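You operate a simulated robot arm through the tools that you are given. There is no shell and no other tool.

The job below is to be done with a simulated robot arm. You get a single attempt, and the scene is never put back.

## Task
Start the empty oven at 135 degrees for 45 minutes.
Fine: lock the door before the steam valve is opened; switch on, set both knobs, start one run.

The check looks at the end state, three seconds after you hand in, the way a careful person would. Anything else that was tipped, shoved, dropped, spilled or broken makes it a failure.

## Robot
A 7-joint arm with a fingered hand, fixed in place. Base frame: the origin is on the floor under the middle of its stand, x ahead of it, y to its left, z up. Readings come in mm, rad, newtons and seconds.
With the tool pointing down near the work surface it reaches from about 200 to 800 mm from the base axis. Its first joint turns from -2.897 to 2.897 rad. Payload 4.9 kg.
Tool frame: the origin (TCP) lies between the finger pads and is the grasp point; the fingertips stand 32 mm ahead of it; z points along the fingers, y is the line along which they close. The gripper opens to 192 mm; its body begins 89 mm behind the TCP. The gripper is a hand of 3 fingers: y runs from the thumb to the fingers, the wrist lies at [0, 0, -267] in the tool frame.
Orientation is that of the tool frame in the base frame, as a unit quaternion [w, x, y, z]. With the fingers straight down and closing along the base's y, the tool's x points along the base's -x, its y along +y and its z along -z.

## Interface
- The arm moves only by the tool servo_tool. Its argument "series" is a list of rows, each an object (a shift or turn left out is 0) with "dp": the shift along the base's x, y, z in mm, a list of three; "rotation": the turn, a rotation vector about the base's x, y, z in rad, a list of three. In form: [{"dp": [x, y, z], "rotation": [ax, ay, az]}, ...]. A call has 1 to 20 rows; each row shifts and turns the commanded pose from where the row before left it. Each row takes 0.2 s and may step no farther than 50 mm and 0.15 rad from the row before; otherwise, the whole call is refused. A pose out of reach is approached as far as the arm can. The call stops where the force on the tool passes 40 N (or 10 N more than at its start, if that is more) or the arm is blocked; 0.2 s more then pass. In this call time passes only in rows, and 0.2 s behind the last. It gives the time, the measured TCP pose, the force on the tool (base axes), the opening and the grip force at its end, in the units of the frame above (readings bear some noise), with the torque about the TCP (base axes, N m) and any sound that the robot's microphone picked up, and new pictures: "show" is both (left out), scene, wrist or none.
- Cameras (640 x 400 px; columns grow to the right, rows downward): "scene" is fixed at [50.5, -649.9, 1524.2]; the picture's right is [0.95, -0.31, 0.00], its down [-0.10, -0.29, -0.95] and it looks along [0.30, 0.90, -0.31] (base axes); focal length 327 px, centre (320, 200). "wrist" rides on the gripper at [80, -46, -113] in the tool frame; the picture's right is [0.50, 0.87, 0.00], its down [-0.67, 0.39, -0.63] and it looks along [-0.55, 0.32, 0.78] (tool axes); focal length 226 px, centre (320, 200). There is no depth. A picture from a camera that has moved, and an enlarged one, comes with that camera's place and axes in the base frame and with its lens.
- curl_fingers(finger1, finger2, thumb_bend): sets how far each is bent, from 0 (flat) to 100 (curled in); at 30 the hand is open as for a grip, at 70 the pads meet at the TCP. One left out holds its place. A second passes; each finger stops where it meets its share of the squeeze, and holds until it gets a number again. It is the only way to open and close the hand. It gives what a move gives, with no picture; readings hold the bend of each and the force on the fingers (four entries, about 0 where the hand has none), thumb and palm.
- zoom(camera, box): a new picture of the part [left, top, right, bottom] of that camera's present view, enlarged. The clock stands still meanwhile.
- hand_in(): hands the job in; it is judged then, once.

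Nothing tells you positions but the pictures and the camera data. Unless the task says otherwise, let go and move clear before handing in.

The tools are called after "Request:" by a JSON object that holds its "fn" and its "kwargs". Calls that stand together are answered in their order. servo_tool: Moves the arm, as the interface text tells. Its arguments: {"type":"object","properties":{"series":{"type":"array","items":{"type":"object","properties":{"dp":{"type":"array","items":{"type":"number"}},"rotation":{"type":"array","items":{"type":"number"}}}}},"show":{"type":"string","enum":["both","scene","wrist","none"]}},"required":["series"]} The other tools are called the same way: curl_fingers (finger1, finger2, thumb_bend) moves the fingers one by one; zoom (camera, box) takes an enlarged picture of a part of a camera's view; hand_in () hands the job in.

At the start:

```text
time_s: 0.0
tcp_pos: [364.9, 309.3, 1315.3]
ee_rot: [0.0, 0.0, 1.0, 0.001]
ft_force: [0.0, 0.6, 0.6]
moment: [0.0, 0.0, 0.02]
gripper_width: 192.0
grasp_force: 0.0
shape: jaw
bend: [30.0, 30.0, 30.0]
finger forces: [0.0, 0.0, 0.0, 0.0, 0.0, 0.0]
```

scene: 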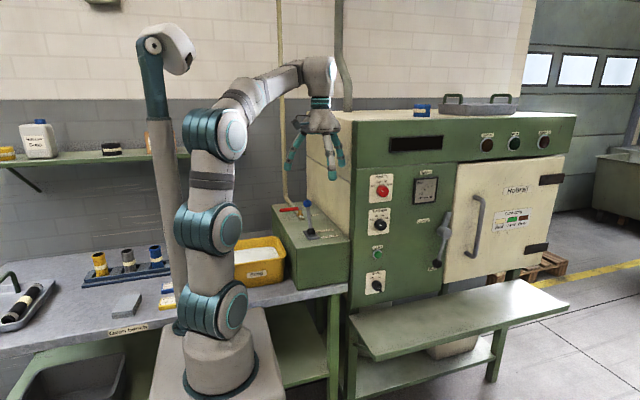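
wrist: 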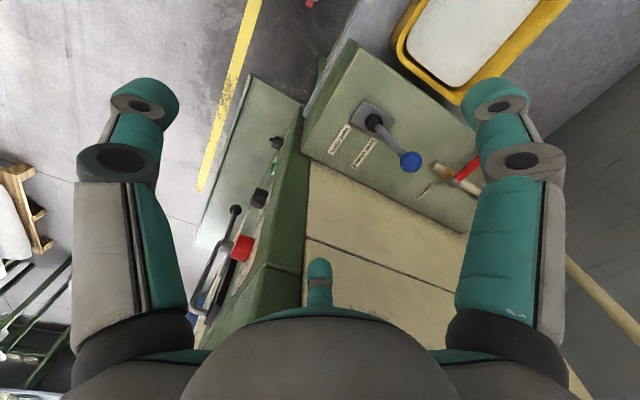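

I see an industrial oven with a control panel (red button, two knobs, a green button, a dial), a door with a lever latch, and a side box with a blue-ball lever and red valve. First I'll zoom in to read the labels.

Request:
{"fn": "zoom", "kwargs": {"camera": "scene", "box": [350, 160, 450, 222]}}

Request:
{"fn": "zoom", "kwargs": {"camera": "scene", "box": [350, 220, 450, 302]}}

Request:
{"fn": "zoom", "kwargs": {"camera": "scene", "box": [260, 180, 360, 250]}}

Request:
{"fn": "zoom", "kwargs": {"camera": "scene", "box": [420, 150, 570, 280]}}

Request:
{"fn": "zoom", "kwargs": {"camera": "scene", "box": [380, 90, 580, 170]}}

Request:
{"fn": "zoom", "kwargs": {"camera": "wrist", "box": [300, 60, 500, 220]}}

```text
6.40 times, centred on (400, 191) of scene
camera zoom: at [50.5, -649.9, 1524.2], right [0.95, -0.31, 0.0], down [-0.1, -0.29, -0.95], along [0.3, 0.9, -0.31], focal length 2094 px, centre (-192, 258)
```

zoom: 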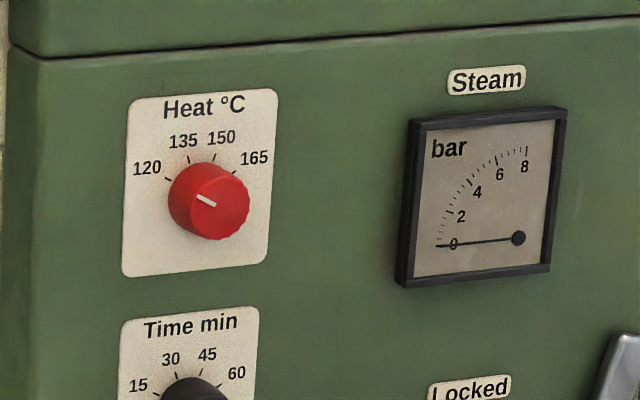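

```text
4.88 times, centred on (400, 261) of scene
camera zoom: at [50.5, -649.9, 1524.2], right [0.95, -0.31, 0.0], down [-0.1, -0.29, -0.95], along [0.3, 0.9, -0.31], focal length 1596 px, centre (-70, -98)
```

zoom: 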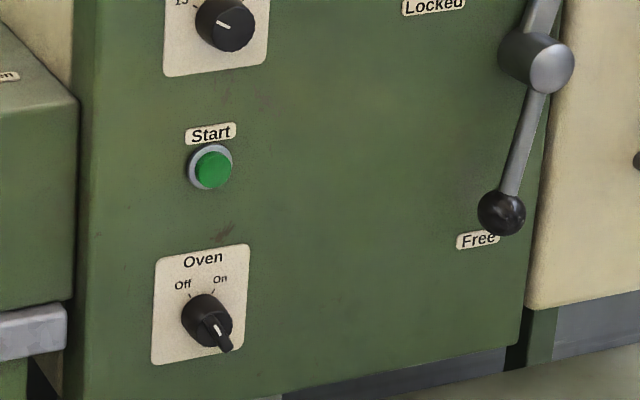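

```text
5.71 times, centred on (310, 215) of scene
camera zoom: at [50.5, -649.9, 1524.2], right [0.95, -0.31, 0.0], down [-0.1, -0.29, -0.95], along [0.3, 0.9, -0.31], focal length 1869 px, centre (377, 114)
```

zoom: 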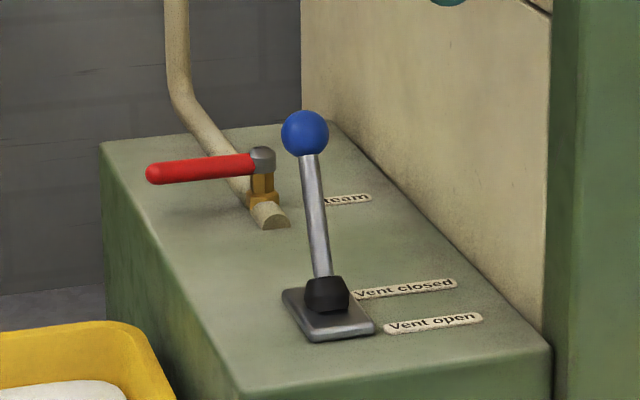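

```text
3.08 times, centred on (495, 215) of scene
camera zoom: at [50.5, -649.9, 1524.2], right [0.95, -0.31, 0.0], down [-0.1, -0.29, -0.95], along [0.3, 0.9, -0.31], focal length 1006 px, centre (-218, 154)
```

zoom: 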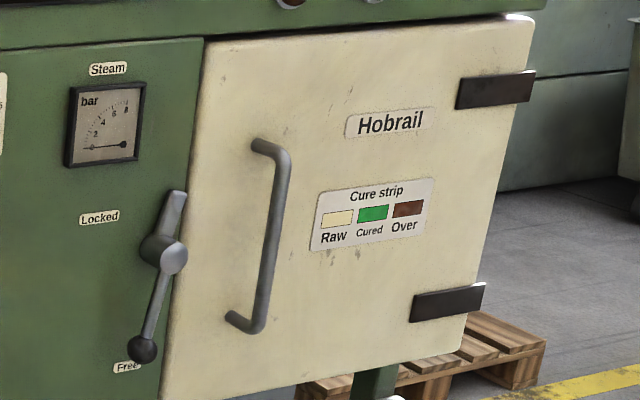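

```text
3.20 times, centred on (480, 130) of scene
camera zoom: at [50.5, -649.9, 1524.2], right [0.95, -0.31, 0.0], down [-0.1, -0.29, -0.95], along [0.3, 0.9, -0.31], focal length 1047 px, centre (-192, 424)
```

zoom: 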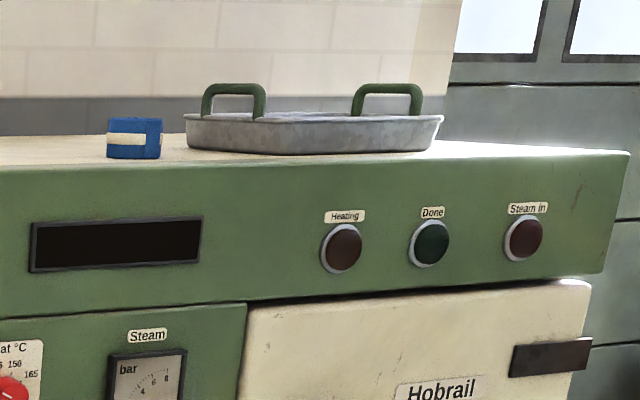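

```text
2.50 times, centred on (400, 140) of wrist
camera zoom: at [286.2, 262.6, 1428.7], right [-0.5, 0.87, 0.0], down [0.67, 0.39, 0.63], along [0.55, 0.32, -0.78], focal length 565 px, centre (120, 350)
```

zoom: 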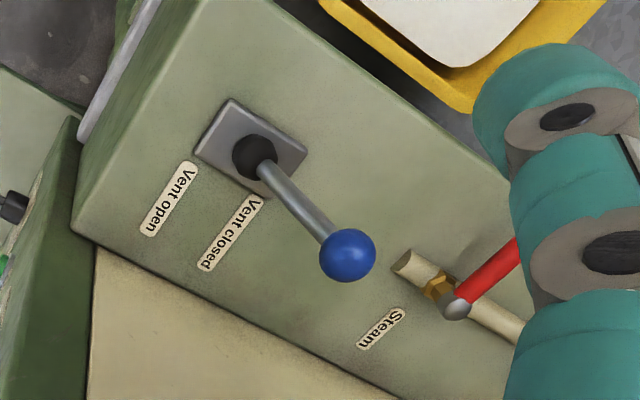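

The side box holds the vent lever (blue ball, leaning toward "Vent closed") and the steam valve (red handle lying across its pipe). The panel is a front face at about y≈320, with the heat knob near [594, 297, 1200]. I'll back the hand away from the oven side and turn it to point at the panel (+y) for a closer look.

Request:
{"fn": "servo_tool", "kwargs": {"series": [{"dp": [0, -50, 0]}, {"dp": [0, -50, 0]}, {"dp": [0, -50, 0]}, {"dp": [0, -50, 0]}, {"dp": [10, -5, 0], "rotation": [0.15, 0, 0]}, {"dp": [10, -5, 0], "rotation": [0.15, 0, 0]}, {"dp": [10, -5, 0], "rotation": [0.15, 0, 0]}, {"dp": [10, -5, 0], "rotation": [0.15, 0, 0]}, {"dp": [10, -5, 0], "rotation": [0.15, 0, 0]}, {"dp": [10, -5, 0], "rotation": [0.15, 0, 0]}], "show": "both"}}

```text
time_s: 2.2
tcp_pos: [425.0, 80.4, 1316.0]
ee_rot: [0.001, 0.0, 0.9, 0.435]
ft_force: [-0.6, 0.3, 0.4]
moment: [0.01, -0.04, -0.01]
gripper_width: 192.0
grasp_force: 0.1
shape: jaw
bend: [30.0, 30.0, 30.0]
finger forces: [0.0, 0.1, 0.1, 0.0, 0.0, 0.1]
camera wrist: at [345.9, -37.8, 1350.4], right [-0.5, 0.54, 0.68], down [0.67, -0.26, 0.7], along [0.55, 0.8, -0.23], focal length 226 px, centre (320, 200)
```

scene: 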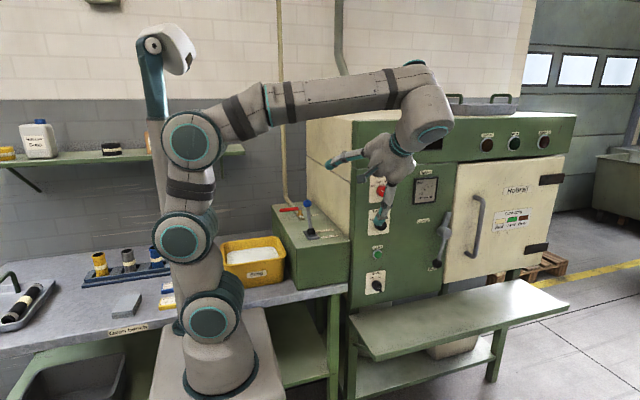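
wrist: 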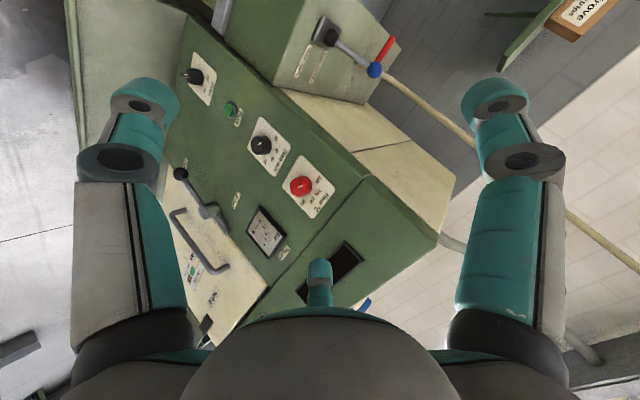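

The wrist camera now sees the whole panel: heat, time, start, on/off, the gauge and the door lever. I'll finish the turn so that the tool points straight along +y.

Request:
{"fn": "servo_tool", "kwargs": {"series": [{"dp": [5, -15, 0], "rotation": [0.15, 0, 0]}, {"dp": [5, -15, 0], "rotation": [0.15, 0, 0]}, {"dp": [5, -15, 0], "rotation": [0.15, 0, 0]}, {"dp": [5, -15, 0], "rotation": [0.15, 0, 0]}, {"dp": [5, -10, 0], "rotation": [0.0708, 0, 0]}], "show": "both"}}

```text
time_s: 3.4
tcp_pos: [444.6, 26.9, 1301.6]
ee_rot: [0.0, 0.002, 0.746, 0.666]
ft_force: [-0.7, -0.5, -0.1]
moment: [0.11, 0.0, 0.02]
gripper_width: 191.8
grasp_force: 0.0
shape: jaw
bend: [30.0, 30.0, 30.0]
finger forces: [0.1, 0.0, 0.1, 0.0, 0.1, 0.0]
out of reach, approached as far as the arm can: row 4, 5
camera wrist: at [364.7, -90.9, 1269.9], right [-0.5, 0.1, 0.86], down [0.67, -0.59, 0.45], along [0.55, 0.8, 0.22], focal length 226 px, centre (320, 200)
```

scene: 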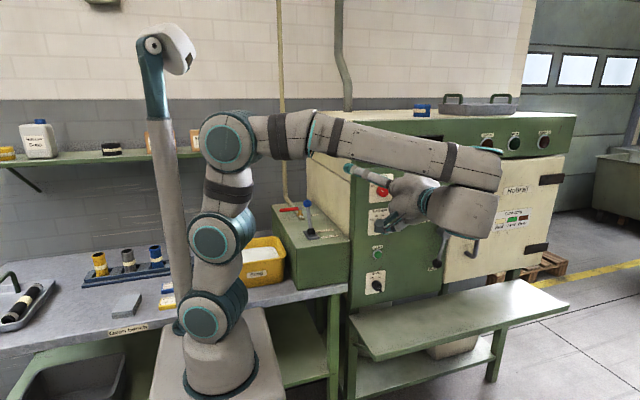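
wrist: 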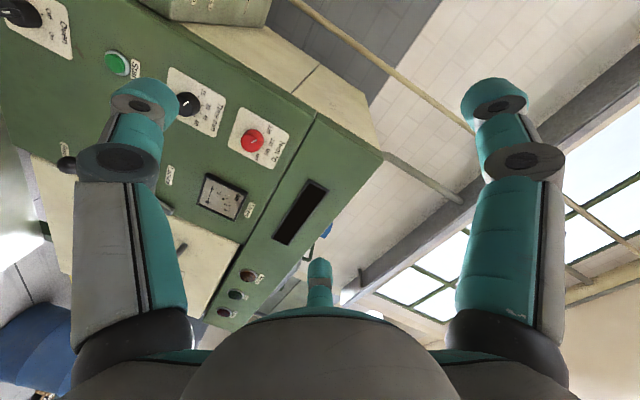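

The panel is in good view, but this turn is near a joint limit at this spot. I'll shift in +x toward in front of the knobs, where the posture should ease.

Request:
{"fn": "servo_tool", "kwargs": {"series": [{"dp": [30, 10, -20]}, {"dp": [30, 10, -20]}, {"dp": [30, 10, -20]}, {"dp": [30, 10, -20]}, {"dp": [30, 10, -20]}], "show": "both"}}

```text
time_s: 4.6
tcp_pos: [592.8, 77.9, 1204.4]
ee_rot: [0.0, 0.0, 0.734, 0.679]
ft_force: [-0.3, 0.2, -0.6]
moment: [0.01, 0.01, 0.02]
gripper_width: 191.8
grasp_force: 0.0
shape: jaw
bend: [30.0, 30.0, 30.0]
finger forces: [0.1, 0.1, 0.0, 0.0, 0.1, 0.1]
camera wrist: at [514.7, -39.2, 1168.7], right [-0.5, 0.07, 0.86], down [0.67, -0.6, 0.44], along [0.55, 0.8, 0.26], focal length 226 px, centre (320, 200)
```

scene: 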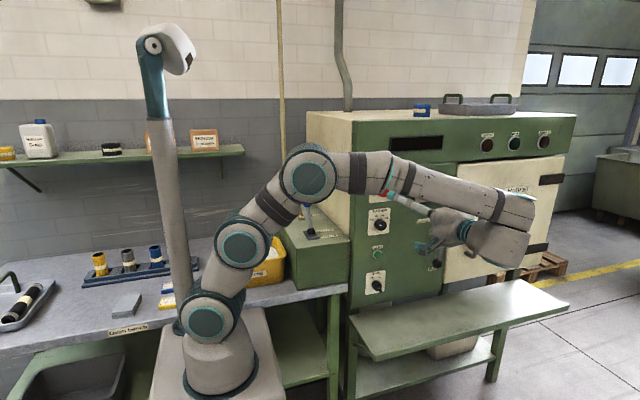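
wrist: 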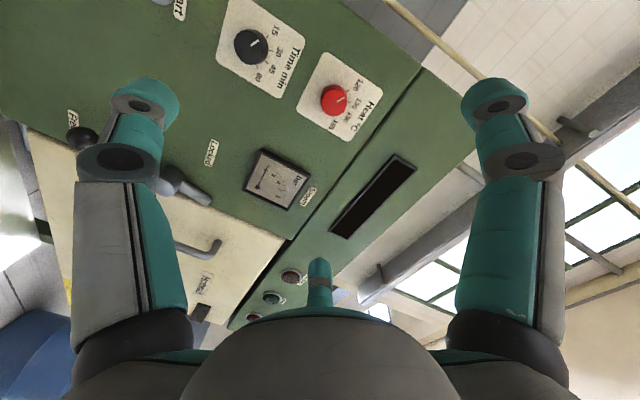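

The arm reaches this pose well. I'll zoom in on the wrist view to measure the knobs precisely.

Request:
{"fn": "zoom", "kwargs": {"camera": "wrist", "box": [210, 0, 400, 120]}}

Request:
{"fn": "zoom", "kwargs": {"camera": "wrist", "box": [50, 90, 330, 265]}}

```text
3.33 times, centred on (305, 60) of wrist
camera zoom: at [514.7, -39.2, 1168.7], right [-0.5, 0.07, 0.86], down [0.67, -0.6, 0.44], along [0.55, 0.8, 0.26], focal length 754 px, centre (370, 667)
```

zoom: 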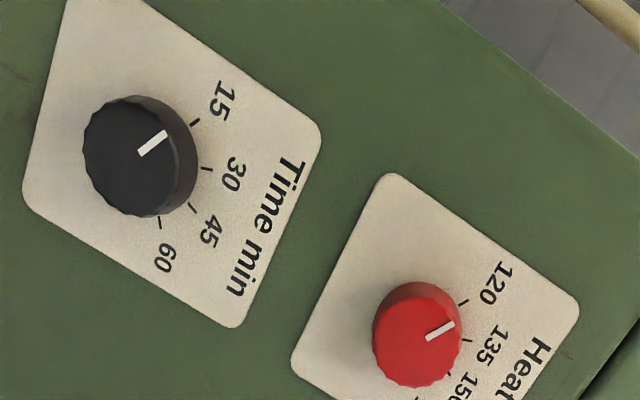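

```text
2.29 times, centred on (190, 178) of wrist
camera zoom: at [514.7, -39.2, 1168.7], right [-0.5, 0.07, 0.86], down [0.67, -0.6, 0.44], along [0.55, 0.8, 0.26], focal length 517 px, centre (617, 251)
```

zoom: 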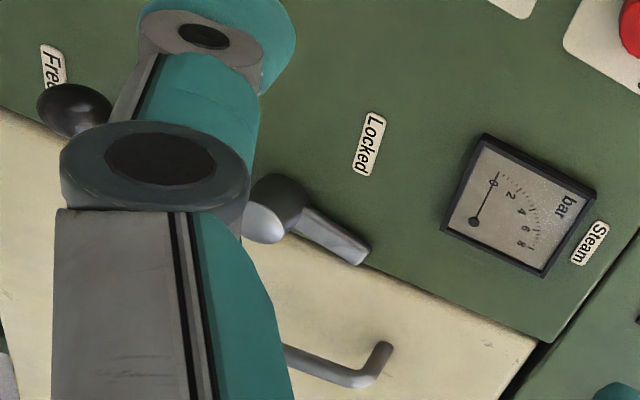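

Measured so far: heat knob about [591, 304, 1203], time knob about [590, 306, 1077], start button about [592, 318, 950] and oven switch about [593, 310, 832]. The lever hub is about [885, 304, 1007], with its ball about [846, 286, 882], hanging at "Free". The door gets locked first, so I'll move toward the ball with the tool yawed toward +x.

Request:
{"fn": "servo_tool", "kwargs": {"series": [{"dp": [10, 0, -30], "rotation": [0.078, 0, 0]}, {"dp": [10, 0, -30], "rotation": [0, 0, -0.13]}, {"dp": [10, 0, -30], "rotation": [0, 0, -0.13]}, {"dp": [10, 0, -30], "rotation": [0, 0, -0.13]}, {"dp": [10, 0, -30], "rotation": [0, 0, -0.13]}, {"dp": [20, 10, -30]}, {"dp": [20, 10, -30]}, {"dp": [20, 10, -30]}, {"dp": [20, 10, -30]}, {"dp": [20, 10, -30]}], "show": "both"}}

```text
time_s: 6.8
tcp_pos: [743.4, 128.3, 902.8]
ee_rot: [0.183, 0.182, 0.683, 0.684]
ft_force: [-1.1, 0.6, -0.2]
moment: [0.0, 0.02, 0.03]
gripper_width: 191.8
grasp_force: 0.0
shape: jaw
bend: [30.0, 30.0, 30.0]
finger forces: [0.1, 0.1, 0.1, 0.0, 0.0, 0.1]
camera wrist: at [617.8, 69.2, 858.0], right [-0.43, 0.25, 0.87], down [0.27, -0.88, 0.39], along [0.86, 0.4, 0.32], focal length 226 px, centre (320, 200)
```

scene: 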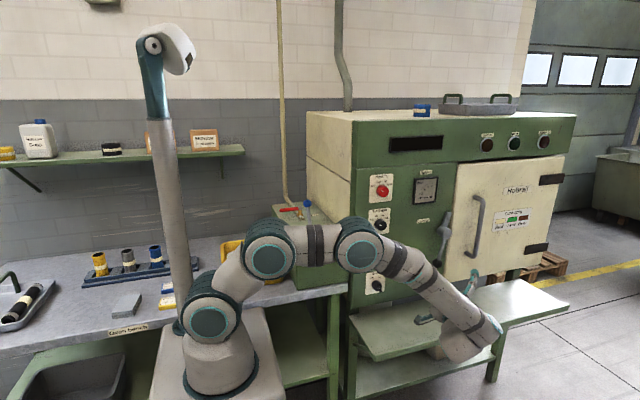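
wrist: 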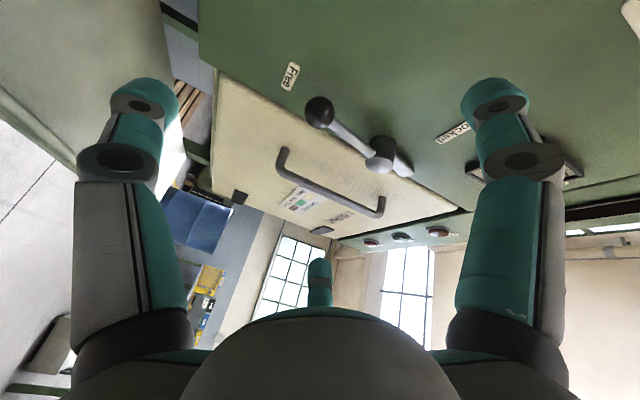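

From this closer view the ball is about [832, 275, 901], the hub about [861, 279, 1024] and the panel face y≈318. Before gripping, I'll run the locking arc in free air about 100 mm in front of the lever to check that the arm can follow it.

Request:
{"fn": "servo_tool", "kwargs": {"series": [{"dp": [29.5, 13.9, -0.7]}, {"dp": [29.5, 13.9, -0.7]}, {"dp": [29.5, 13.9, -0.7]}, {"dp": [-17.5, 0, 5.5], "rotation": [0, 0.1454, 0]}, {"dp": [-16.6, 0, 8.0], "rotation": [0, 0.1454, 0]}, {"dp": [-15.1, 0, 10.3], "rotation": [0, 0.1454, 0]}, {"dp": [-13.6, 0, 12.4], "rotation": [0, 0.1454, 0]}, {"dp": [-11.6, 0, 14.2], "rotation": [0, 0.1454, 0]}, {"dp": [-9.4, 0, 15.8], "rotation": [0, 0.1454, 0]}, {"dp": [-7.1, 0, 17.0], "rotation": [0, 0.1454, 0]}, {"dp": [-4.5, 0, 17.8], "rotation": [0, 0.1454, 0]}, {"dp": [-1.8, 0, 18.2], "rotation": [0, 0.1454, 0]}, {"dp": [0.7, 0, 18.4], "rotation": [0, 0.1454, 0]}, {"dp": [3.5, 0, 18.0], "rotation": [0, 0.1454, 0]}, {"dp": [6.0, 0, 17.4], "rotation": [0, 0.1454, 0]}], "show": "both"}}

```text
time_s: 10.0
tcp_pos: [745.4, 167.1, 1073.2]
ee_rot: [-0.406, 0.642, 0.578, 0.3]
ft_force: [-0.3, 0.3, -0.1]
moment: [0.0, 0.03, 0.03]
gripper_width: 191.8
grasp_force: 0.0
shape: jaw
bend: [30.0, 30.0, 30.0]
finger forces: [0.0, 0.0, 0.1, 0.1, 0.0, 0.1]
camera wrist: at [722.7, 108.5, 1205.4], right [0.93, 0.25, 0.28], down [0.33, -0.88, -0.33], along [0.16, 0.4, -0.9], focal length 226 px, centre (320, 200)
```

scene: 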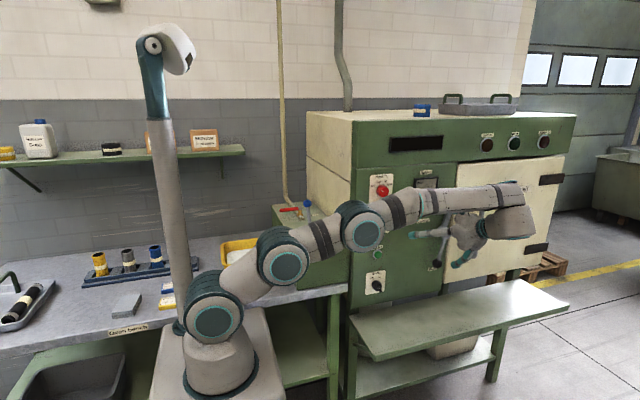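
wrist: 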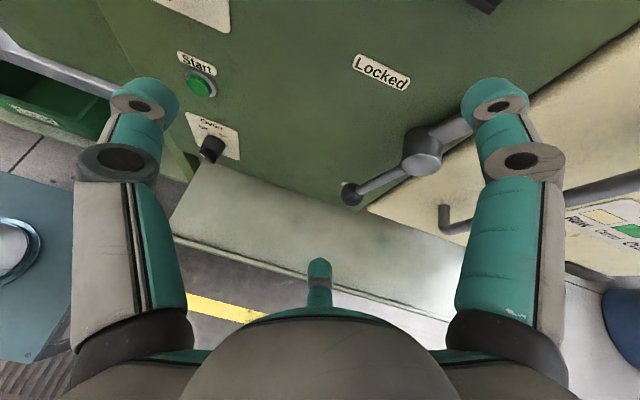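

The full locking arc is reachable. I'll use this new viewpoint to refine the lever, the labels and the switches.

Request:
{"fn": "zoom", "kwargs": {"camera": "wrist", "box": [330, 40, 490, 220]}}

Request:
{"fn": "zoom", "kwargs": {"camera": "wrist", "box": [150, 30, 270, 180]}}

```text
2.22 times, centred on (410, 130) of wrist
camera zoom: at [722.7, 108.5, 1205.4], right [0.93, 0.25, 0.28], down [0.33, -0.88, -0.33], along [0.16, 0.4, -0.9], focal length 502 px, centre (120, 356)
```

zoom: 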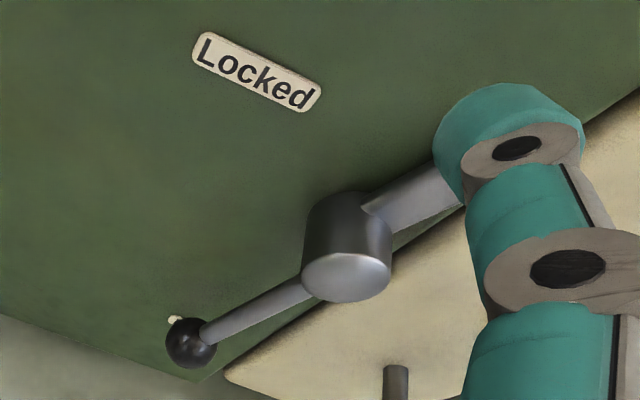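

```text
2.67 times, centred on (210, 105) of wrist
camera zoom: at [722.7, 108.5, 1205.4], right [0.93, 0.25, 0.28], down [0.33, -0.88, -0.33], along [0.16, 0.4, -0.9], focal length 603 px, centre (613, 453)
```

zoom: 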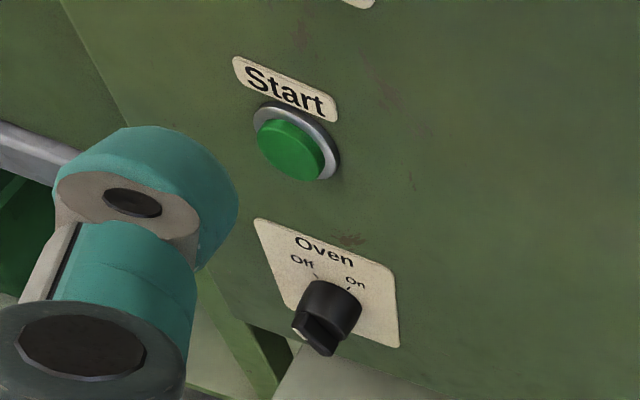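

Refined from this view: lever ball [825, 272, 902], hub [857, 275, 1021] and start button [581, 309, 958]. Because the yawed open hand would clip the panel, I'll push the lever from behind with a closed hand instead. First I retrace the arc in free air, then close the fingers.

Request:
{"fn": "servo_tool", "kwargs": {"series": [{"dp": [-6.0, -3, -17.4], "rotation": [0, -0.1454, 0]}, {"dp": [-3.5, -3, -18.0], "rotation": [0, -0.1454, 0]}, {"dp": [-0.7, -3, -18.4], "rotation": [0, -0.1454, 0]}, {"dp": [1.8, -3, -18.2], "rotation": [0, -0.1454, 0]}, {"dp": [4.5, -3, -17.8], "rotation": [0, -0.1454, 0]}, {"dp": [7.1, -3, -17.0], "rotation": [0, -0.1454, 0]}, {"dp": [9.4, -3, -15.8], "rotation": [0, -0.1454, 0]}, {"dp": [11.6, 0, -14.2], "rotation": [0, -0.1454, 0]}, {"dp": [13.6, 0, -12.4], "rotation": [0, -0.1454, 0]}, {"dp": [15.1, 0, -10.3], "rotation": [0, -0.1454, 0]}, {"dp": [16.6, 0, -8.0], "rotation": [0, -0.1454, 0]}, {"dp": [17.5, 0, -5.5], "rotation": [0, -0.1454, 0]}], "show": "none"}}

Request:
{"fn": "curl_fingers", "kwargs": {"finger1": 70, "finger2": 70, "thumb_bend": 70}}

Request:
{"fn": "zoom", "kwargs": {"camera": "scene", "box": [400, 200, 520, 370]}}

Request:
{"fn": "zoom", "kwargs": {"camera": "wrist", "box": [0, 0, 640, 400]}}

```text
time_s: 12.6
tcp_pos: [834.5, 147.0, 901.2]
ee_rot: [0.184, 0.181, 0.682, 0.684]
ft_force: [0.2, -0.5, -0.6]
moment: [-0.07, 0.02, 0.0]
gripper_width: 191.9
grasp_force: 0.0
shape: jaw
bend: [30.0, 30.0, 30.0]
finger forces: [0.0, 0.0, 0.0, 0.1, 0.0, 0.0]
```

```text
time_s: 13.6
tcp_pos: [833.0, 147.0, 901.2]
ee_rot: [0.182, 0.182, 0.683, 0.683]
ft_force: [0.3, 0.2, 0.4]
moment: [-0.01, -0.01, 0.0]
gripper_width: 3.5
grasp_force: 0.2
shape: fingers
bend: [69.0, 69.0, 70.0]
finger forces: [0.1, 0.0, 0.1, 0.0, 0.0, 0.0]
```

```text
2.35 times, centred on (460, 285) of scene
camera zoom: at [50.5, -649.9, 1524.2], right [0.95, -0.31, 0.0], down [-0.1, -0.29, -0.95], along [0.3, 0.9, -0.31], focal length 770 px, centre (-9, 0)
```

zoom: 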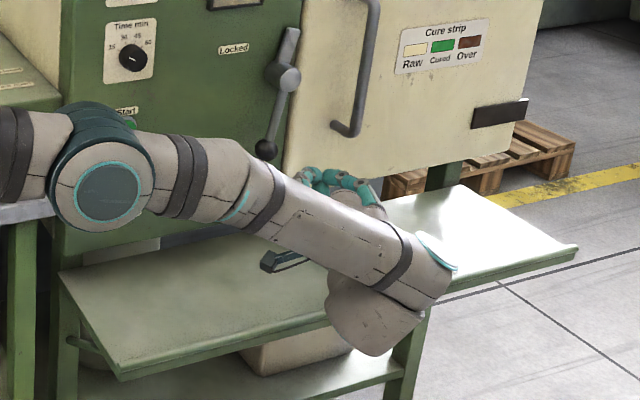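

```text
1.00 times, centred on (320, 200) of wrist (not enlarged: the box is as wide or as high as the picture)
camera zoom: at [708.3, 88.3, 855.9], right [-0.43, 0.25, 0.87], down [0.27, -0.88, 0.39], along [0.86, 0.4, 0.32], focal length 226 px, centre (320, 200)
```

zoom: 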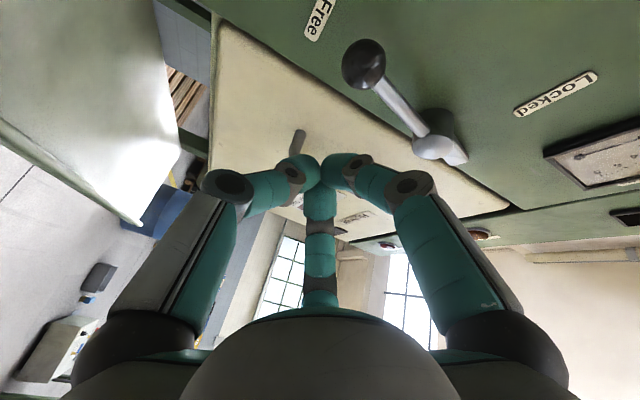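

The closed hand is a tripod shape, and caging the ball with it looks more reliable than pushing with the flare. I'll test in free space whether a smaller yaw is reachable near the lever, since that gives more panel clearance.

Request:
{"fn": "servo_tool", "kwargs": {"series": [{"dp": [0, 0, 0], "rotation": [0, 0, 0.13]}, {"dp": [0, 0, 0], "rotation": [0, 0, 0.13]}, {"dp": [-8, 25, 0]}, {"dp": [-8, 25, 0]}], "show": "both"}}

```text
time_s: 14.6
tcp_pos: [817.1, 195.7, 902.5]
ee_rot: [0.092, 0.091, 0.701, 0.701]
ft_force: [0.5, 0.1, 0.5]
moment: [-0.04, 0.05, 0.03]
gripper_width: 3.4
grasp_force: 0.0
shape: fingers
bend: [70.0, 70.0, 70.0]
finger forces: [0.0, 0.1, 0.0, 0.1, 0.1, 0.0]
camera wrist: at [712.0, 107.3, 857.5], right [-0.48, 0.13, 0.87], down [0.49, -0.78, 0.39], along [0.73, 0.61, 0.32], focal length 226 px, centre (320, 200)
```

scene: 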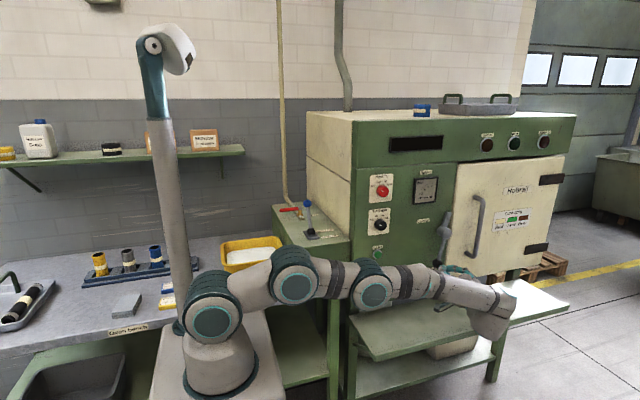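
wrist: 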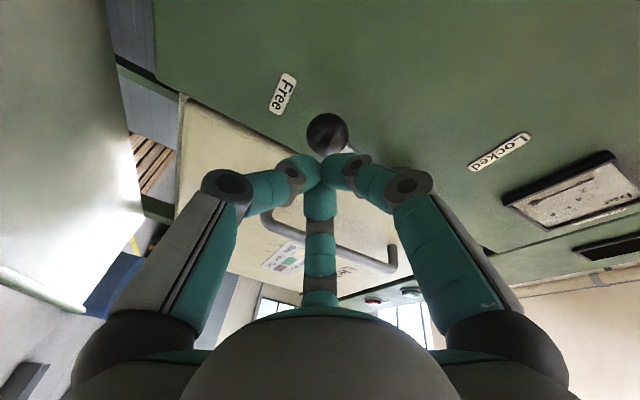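

15° yaw is fine. I'll try pointing straight at the panel.

Request:
{"fn": "servo_tool", "kwargs": {"series": [{"dp": [4, 0, 0], "rotation": [0, 0, 0.13]}, {"dp": [4, 0, 0], "rotation": [0, 0, 0.13]}], "show": "both"}}

```text
time_s: 15.2
tcp_pos: [770.6, 201.9, 910.3]
ee_rot: [-0.002, 0.002, 0.707, 0.707]
ft_force: [-1.0, -0.1, -4.1]
moment: [0.43, 0.01, -0.13]
gripper_width: 3.6
grasp_force: 0.1
shape: fingers
bend: [70.0, 70.0, 70.0]
finger forces: [0.1, 0.1, 0.1, 0.0, 0.0, 0.0]
out of reach, approached as far as the arm can: row 2
camera wrist: at [689.8, 88.0, 865.6], right [-0.5, 0.0, 0.87], down [0.67, -0.63, 0.38], along [0.55, 0.78, 0.31], focal length 226 px, centre (320, 200)
```

scene: 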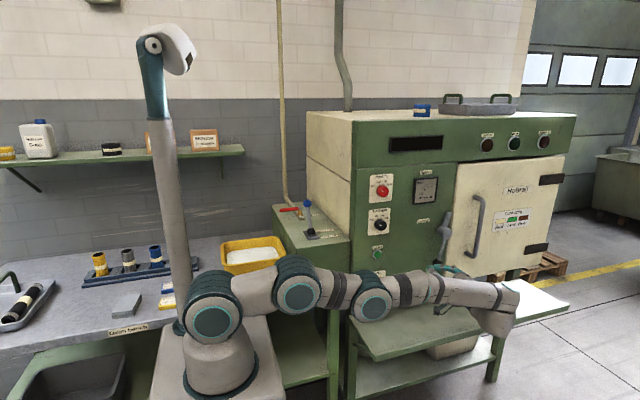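
wrist: 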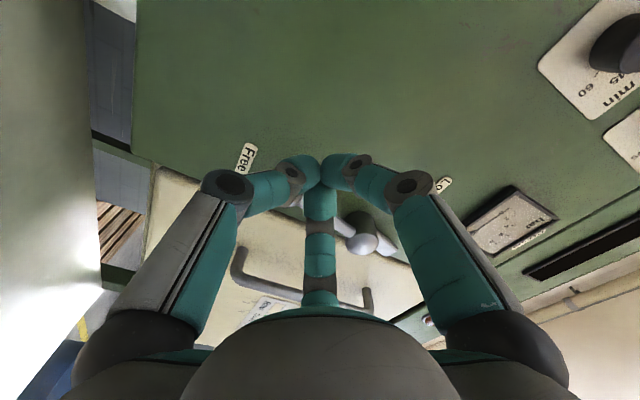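

Pointing straight is out of reach at the ball's x, so I'll go back to 15° yaw. There I'll set a partial opening to cage the ball and check the view before closing in.

Request:
{"fn": "servo_tool", "kwargs": {"series": [{"dp": [10, -12, -4], "rotation": [0, 0, -0.13]}, {"dp": [20, -10, -4], "rotation": [0, 0, -0.13]}], "show": "none"}}

Request:
{"fn": "curl_fingers", "kwargs": {"finger1": 53, "finger2": 53, "thumb_bend": 53}}

Request:
{"fn": "zoom", "kwargs": {"camera": "wrist", "box": [160, 60, 480, 260]}}

Request:
{"fn": "zoom", "kwargs": {"camera": "scene", "box": [390, 200, 550, 340]}}

```text
time_s: 15.8
tcp_pos: [798.9, 179.9, 902.9]
ee_rot: [0.091, 0.093, 0.701, 0.701]
ft_force: [-0.5, -0.3, -0.1]
moment: [0.0, -0.01, -0.01]
gripper_width: 3.4
grasp_force: 0.0
shape: fingers
bend: [70.0, 70.0, 70.0]
finger forces: [0.1, 0.0, 0.1, 0.1, 0.0, 0.0]
```

```text
time_s: 16.8
tcp_pos: [798.2, 180.3, 904.0]
ee_rot: [0.092, 0.092, 0.701, 0.701]
ft_force: [-0.1, -0.4, -0.6]
moment: [-0.02, 0.01, -0.03]
gripper_width: 70.9
grasp_force: 0.0
shape: fingers
bend: [53.0, 53.0, 53.0]
finger forces: [0.1, 0.1, 0.1, 0.0, 0.1, 0.0]
```

```text
2.00 times, centred on (320, 160) of wrist
camera zoom: at [693.1, 90.7, 858.1], right [-0.48, 0.13, 0.87], down [0.49, -0.78, 0.39], along [0.73, 0.61, 0.32], focal length 452 px, centre (320, 280)
```

zoom: 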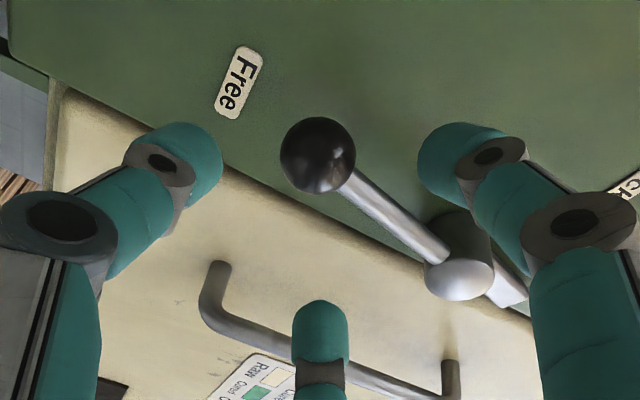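

```text
2.86 times, centred on (470, 270) of scene
camera zoom: at [50.5, -649.9, 1524.2], right [0.95, -0.31, 0.0], down [-0.1, -0.29, -0.95], along [0.3, 0.9, -0.31], focal length 935 px, centre (-109, 0)
```

zoom: 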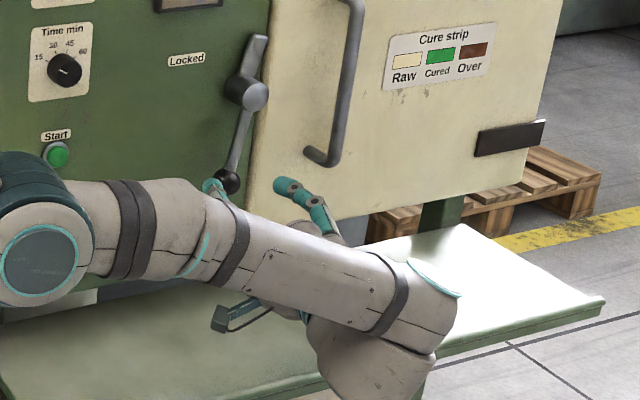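

This view puts the ball at [823, 272, 903], straight ahead of the hand at about 95 mm. I'll advance 70 mm so the digits surround it, keeping the fingertips clear of the panel.

Request:
{"fn": "servo_tool", "kwargs": {"series": [{"dp": [6, 22.5, -0.5]}, {"dp": [6, 22.5, -0.5]}, {"dp": [6, 22.5, -0.5]}], "show": "both"}}

```text
time_s: 17.6
tcp_pos: [817.0, 247.2, 903.1]
ee_rot: [0.092, 0.092, 0.701, 0.701]
ft_force: [-0.6, -0.3, -0.3]
moment: [0.0, -0.01, 0.02]
gripper_width: 70.8
grasp_force: 0.2
shape: fingers
bend: [53.0, 53.0, 53.0]
finger forces: [0.0, 0.0, 0.0, 0.1, 0.1, 0.0]
camera wrist: at [711.0, 158.7, 857.7], right [-0.48, 0.13, 0.87], down [0.49, -0.78, 0.39], along [0.73, 0.61, 0.32], focal length 226 px, centre (320, 200)
```

scene: 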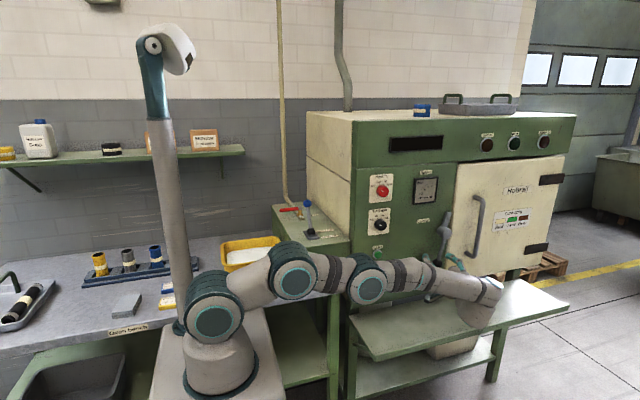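
wrist: 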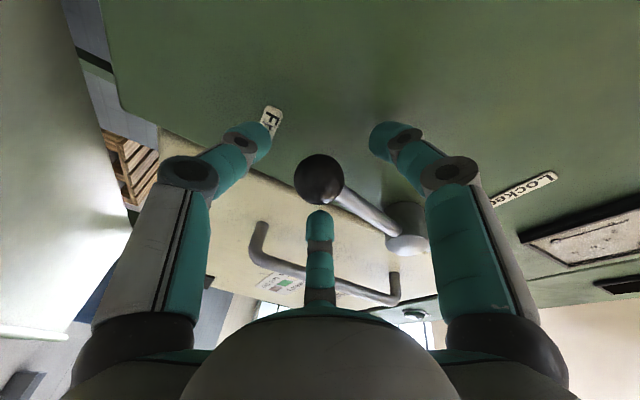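

The ball sits centred between the three digits, with the rod passing between the two upper fingers. I'll close gently on it.

Request:
{"fn": "curl_fingers", "kwargs": {"finger1": 64, "finger2": 64, "thumb_bend": 64}}

Request:
{"fn": "zoom", "kwargs": {"camera": "wrist", "box": [160, 60, 480, 260]}}

```text
time_s: 18.6
tcp_pos: [817.5, 247.4, 903.0]
ee_rot: [0.091, 0.091, 0.7, 0.702]
ft_force: [0.2, 1.6, -1.6]
moment: [-0.05, 0.02, -0.05]
gripper_width: 30.6
grasp_force: 3.0
shape: fingers
bend: [63.0, 63.0, 63.0]
finger forces: [1.2, 1.5, 0.1, 0.0, 2.7, 0.0]
```

```text
2.00 times, centred on (320, 160) of wrist
camera zoom: at [711.0, 158.5, 857.8], right [-0.48, 0.13, 0.87], down [0.49, -0.78, 0.39], along [0.73, 0.61, 0.32], focal length 452 px, centre (320, 280)
```

zoom: 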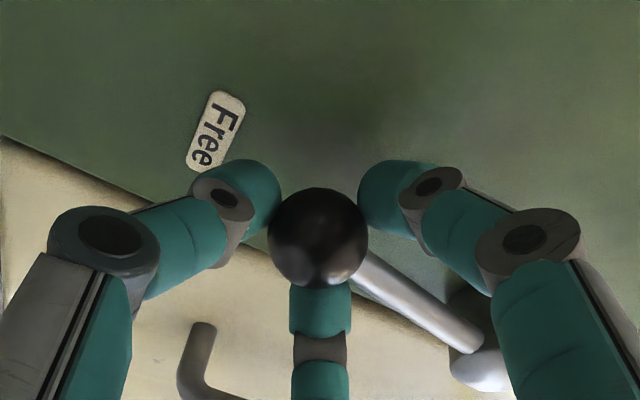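

The ball is held gently on all three digits. I'll firm up the grip and start rotating the lever about its hub toward "Locked", checking the forces.

Request:
{"fn": "curl_fingers", "kwargs": {"finger1": 66, "finger2": 66, "thumb_bend": 66}}

Request:
{"fn": "servo_tool", "kwargs": {"series": [{"dp": [-13.9, 0, 5.6], "rotation": [0, 0.12, 0]}, {"dp": [-13.1, 0, 7.2], "rotation": [0, 0.12, 0]}, {"dp": [-12.0, 0, 8.7], "rotation": [0, 0.12, 0]}], "show": "both"}}

```text
time_s: 19.6
tcp_pos: [817.4, 247.3, 902.7]
ee_rot: [0.092, 0.091, 0.701, 0.702]
ft_force: [1.5, 1.7, -1.9]
moment: [-0.05, -0.02, 0.0]
gripper_width: 29.5
grasp_force: 5.8
shape: fingers
bend: [63.0, 63.0, 63.0]
finger forces: [3.3, 3.6, 0.0, 0.0, 5.6, 0.0]
```

```text
time_s: 20.4
tcp_pos: [778.7, 248.2, 923.9]
ee_rot: [-0.037, 0.218, 0.705, 0.674]
ft_force: [-0.7, 1.0, -2.6]
moment: [-0.09, 0.01, 0.03]
gripper_width: 29.4
grasp_force: 6.3
shape: fingers
bend: [63.0, 63.0, 63.0]
finger forces: [3.3, 3.6, 0.0, 0.0, 6.0, 0.0]
camera wrist: at [663.6, 158.4, 919.0], right [-0.14, 0.13, 0.98], down [0.59, -0.78, 0.19], along [0.79, 0.61, 0.04], focal length 226 px, centre (320, 200)
```

scene: 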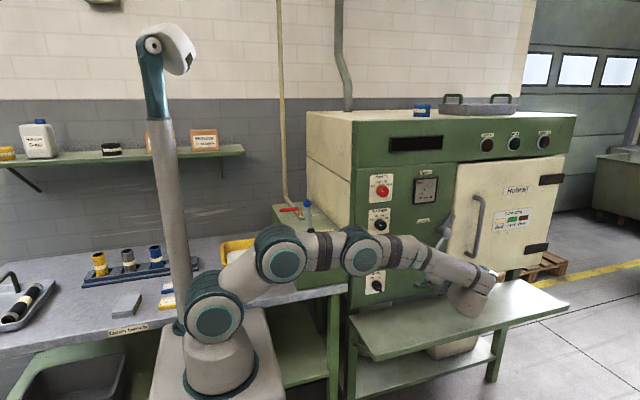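
wrist: 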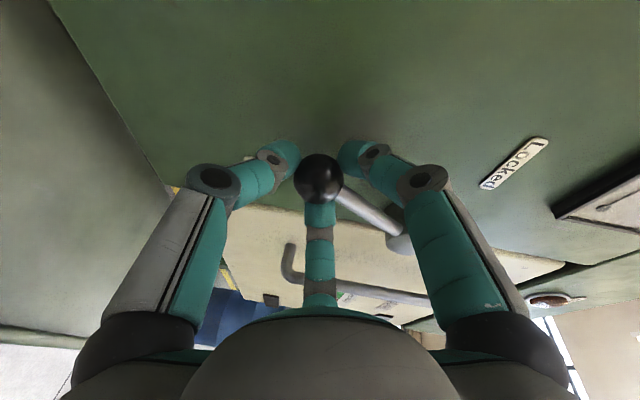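

The lever is turning smoothly with only a few newtons. I'll continue along the arc.

Request:
{"fn": "servo_tool", "kwargs": {"series": [{"dp": [-11.0, 0, 10.1], "rotation": [0, 0.12, 0]}, {"dp": [-9.7, 0, 11.4], "rotation": [0, 0.12, 0]}, {"dp": [-8.3, 0, 12.3], "rotation": [0, 0.12, 0]}, {"dp": [-6.7, 0, 13.3], "rotation": [0, 0.12, 0]}, {"dp": [-5.1, 0, 14.1], "rotation": [0, 0.12, 0]}, {"dp": [-3.4, 0, 14.6], "rotation": [0, 0.12, 0]}, {"dp": [-1.6, 0, 14.7], "rotation": [0, 0.12, 0]}], "show": "both"}}

```text
time_s: 22.0
tcp_pos: [732.9, 247.4, 1016.4]
ee_rot: [-0.321, 0.472, 0.63, 0.527]
ft_force: [-5.8, 1.7, 1.1]
moment: [0.05, 0.11, 0.16]
gripper_width: 30.1
grasp_force: 6.0
shape: fingers
bend: [64.0, 63.0, 63.0]
finger forces: [3.5, 2.9, 0.0, 0.1, 6.7, 0.1]
camera wrist: at [652.2, 158.3, 1099.5], right [0.63, 0.13, 0.76], down [0.54, -0.78, -0.31], along [0.56, 0.61, -0.56], focal length 226 px, centre (320, 200)
```

scene: 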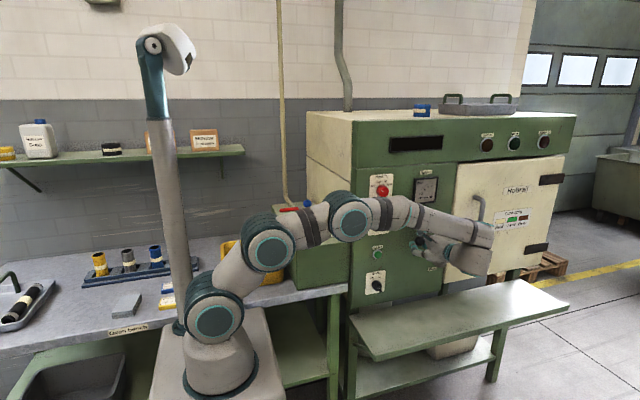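
wrist: 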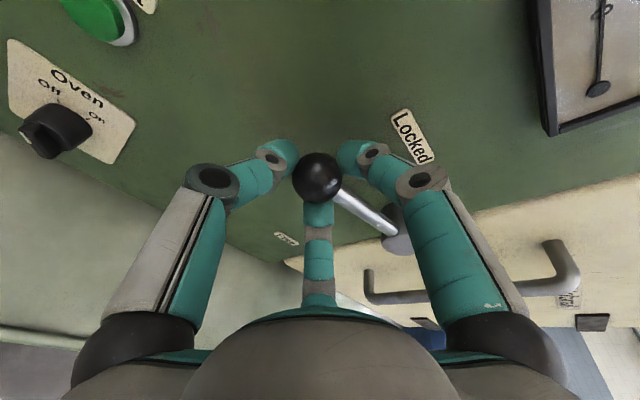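

The lever is now past horizontal with low forces. I'll continue the last part toward the "Locked" stop.

Request:
{"fn": "servo_tool", "kwargs": {"series": [{"dp": [0.2, 0, 14.9], "rotation": [0, 0.12, 0]}, {"dp": [2.0, 0, 14.8], "rotation": [0, 0.12, 0]}, {"dp": [3.7, 0, 14.5], "rotation": [0, 0.12, 0]}], "show": "both"}}

```text
time_s: 22.8
tcp_pos: [738.9, 246.6, 1056.0]
ee_rot: [-0.428, 0.561, 0.562, 0.432]
ft_force: [2.1, 0.4, -15.5]
moment: [-0.31, 0.15, -0.04]
gripper_width: 17.8
grasp_force: 6.4
shape: fingers
bend: [66.0, 57.0, 66.0]
finger forces: [0.1, 13.4, 0.1, 0.0, 0.0, 0.0]
camera wrist: at [691.8, 157.6, 1163.2], right [0.86, 0.13, 0.49], down [0.39, -0.79, -0.48], along [0.32, 0.61, -0.73], focal length 226 px, centre (320, 200)
```

scene: 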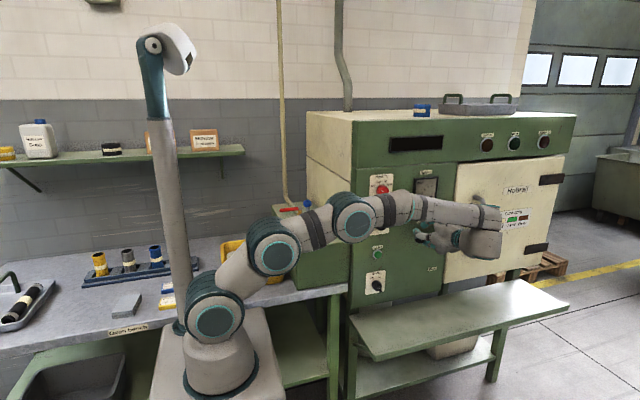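
wrist: 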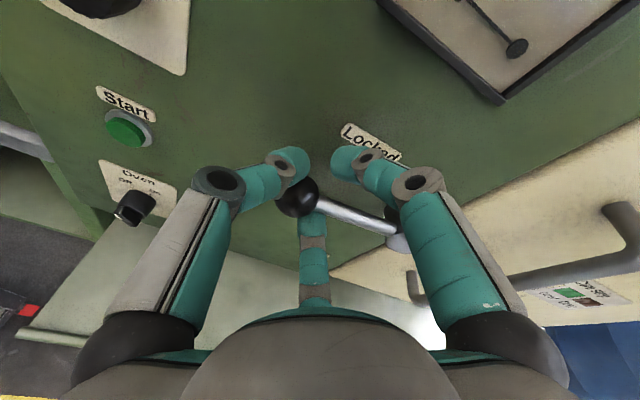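

The lever seems to have met a stop at roughly horizontal, with one finger now pressing at 13 N and the ball not following. I'll look closely before deciding.

Request:
{"fn": "zoom", "kwargs": {"camera": "wrist", "box": [240, 100, 460, 260]}}

Request:
{"fn": "zoom", "kwargs": {"camera": "scene", "box": [390, 170, 550, 290]}}

```text
2.50 times, centred on (350, 180) of wrist
camera zoom: at [691.8, 157.6, 1163.2], right [0.86, 0.13, 0.49], down [0.39, -0.79, -0.48], along [0.32, 0.61, -0.73], focal length 565 px, centre (245, 250)
```

zoom: 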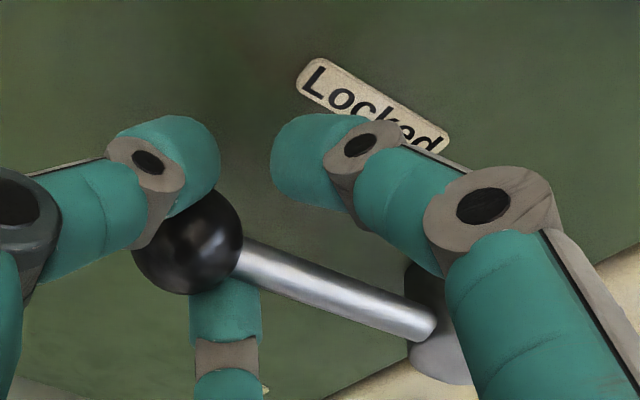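

```text
3.33 times, centred on (470, 230) of scene
camera zoom: at [50.5, -649.9, 1524.2], right [0.95, -0.31, 0.0], down [-0.1, -0.29, -0.95], along [0.3, 0.9, -0.31], focal length 1090 px, centre (-180, 100)
```

zoom: 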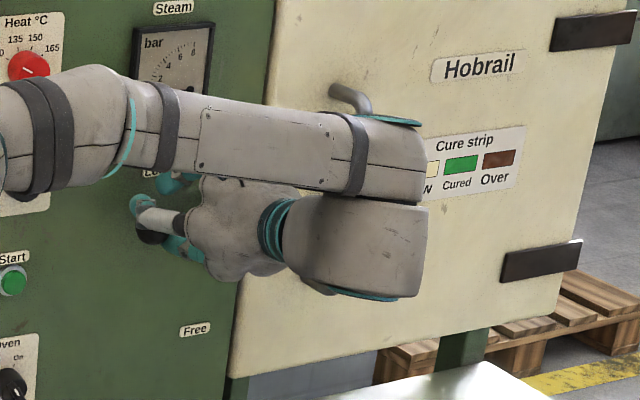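

The ball is at about [734, 272, 1017], so the lever points horizontally left, just below the "Locked" label. I'll push up a little more to confirm it is a hard stop and not stiffness.

Request:
{"fn": "servo_tool", "kwargs": {"series": [{"dp": [0, 0, 5]}, {"dp": [0, 0, 5]}], "show": "wrist"}}

```text
time_s: 23.4
tcp_pos: [737.3, 246.4, 1065.1]
ee_rot: [-0.429, 0.56, 0.562, 0.432]
ft_force: [1.7, 1.2, -20.4]
moment: [-0.35, 0.22, 0.01]
gripper_width: 17.8
grasp_force: 8.6
shape: fingers
bend: [66.0, 54.0, 66.0]
finger forces: [0.0, 17.6, 0.1, 0.0, 0.0, 0.0]
camera wrist: at [690.9, 157.8, 1173.0], right [0.86, 0.13, 0.49], down [0.39, -0.78, -0.48], along [0.32, 0.61, -0.73], focal length 226 px, centre (320, 200)
```

wrist: 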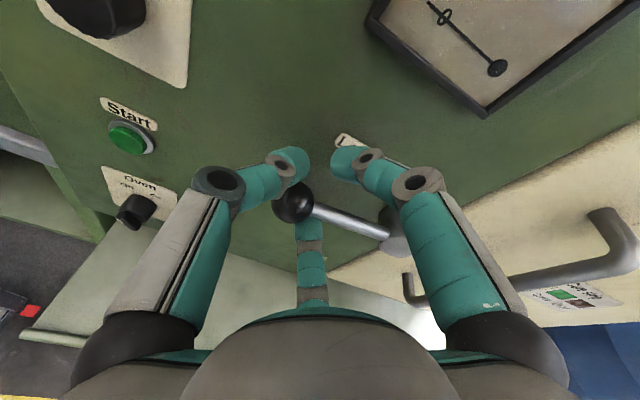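

The ball didn't move under 20 N, so that is the hard stop and the door is locked. I'll release the ball and back straight out along the tool axis.

Request:
{"fn": "curl_fingers", "kwargs": {"finger1": 54, "finger2": 40, "thumb_bend": 45}}

Request:
{"fn": "servo_tool", "kwargs": {"series": [{"dp": [0, -19.3, 5.1]}, {"dp": [0, -24, 6]}, {"dp": [0, -24, 6]}, {"dp": [0, -24, 6]}, {"dp": [0, -24, 6]}], "show": "both"}}

```text
time_s: 24.4
tcp_pos: [737.7, 246.7, 1068.7]
ee_rot: [-0.428, 0.559, 0.561, 0.435]
ft_force: [0.4, -0.9, -0.1]
moment: [0.0, 0.02, 0.01]
gripper_width: 86.4
grasp_force: 0.1
shape: fingers
bend: [54.0, 40.0, 45.0]
finger forces: [0.0, 0.0, 0.0, 0.0, 0.0, 0.1]
```

```text
time_s: 25.6
tcp_pos: [738.6, 132.3, 1096.4]
ee_rot: [-0.429, 0.559, 0.563, 0.433]
ft_force: [0.3, 0.5, -1.2]
moment: [0.0, -0.01, 0.01]
gripper_width: 86.5
grasp_force: 0.0
shape: fingers
bend: [54.0, 40.0, 45.0]
finger forces: [0.1, 0.1, 0.0, 0.1, 0.0, 0.0]
camera wrist: at [690.9, 42.2, 1204.3], right [0.86, 0.13, 0.49], down [0.39, -0.78, -0.48], along [0.32, 0.61, -0.73], focal length 226 px, centre (320, 200)
```

scene: 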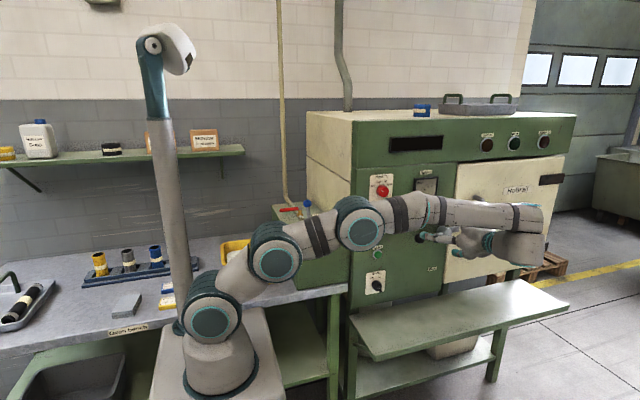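
wrist: 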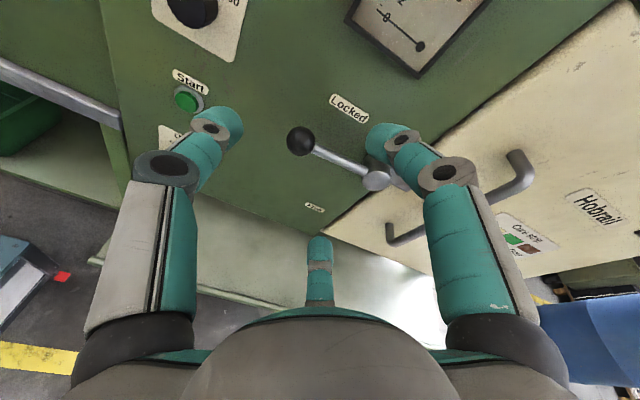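

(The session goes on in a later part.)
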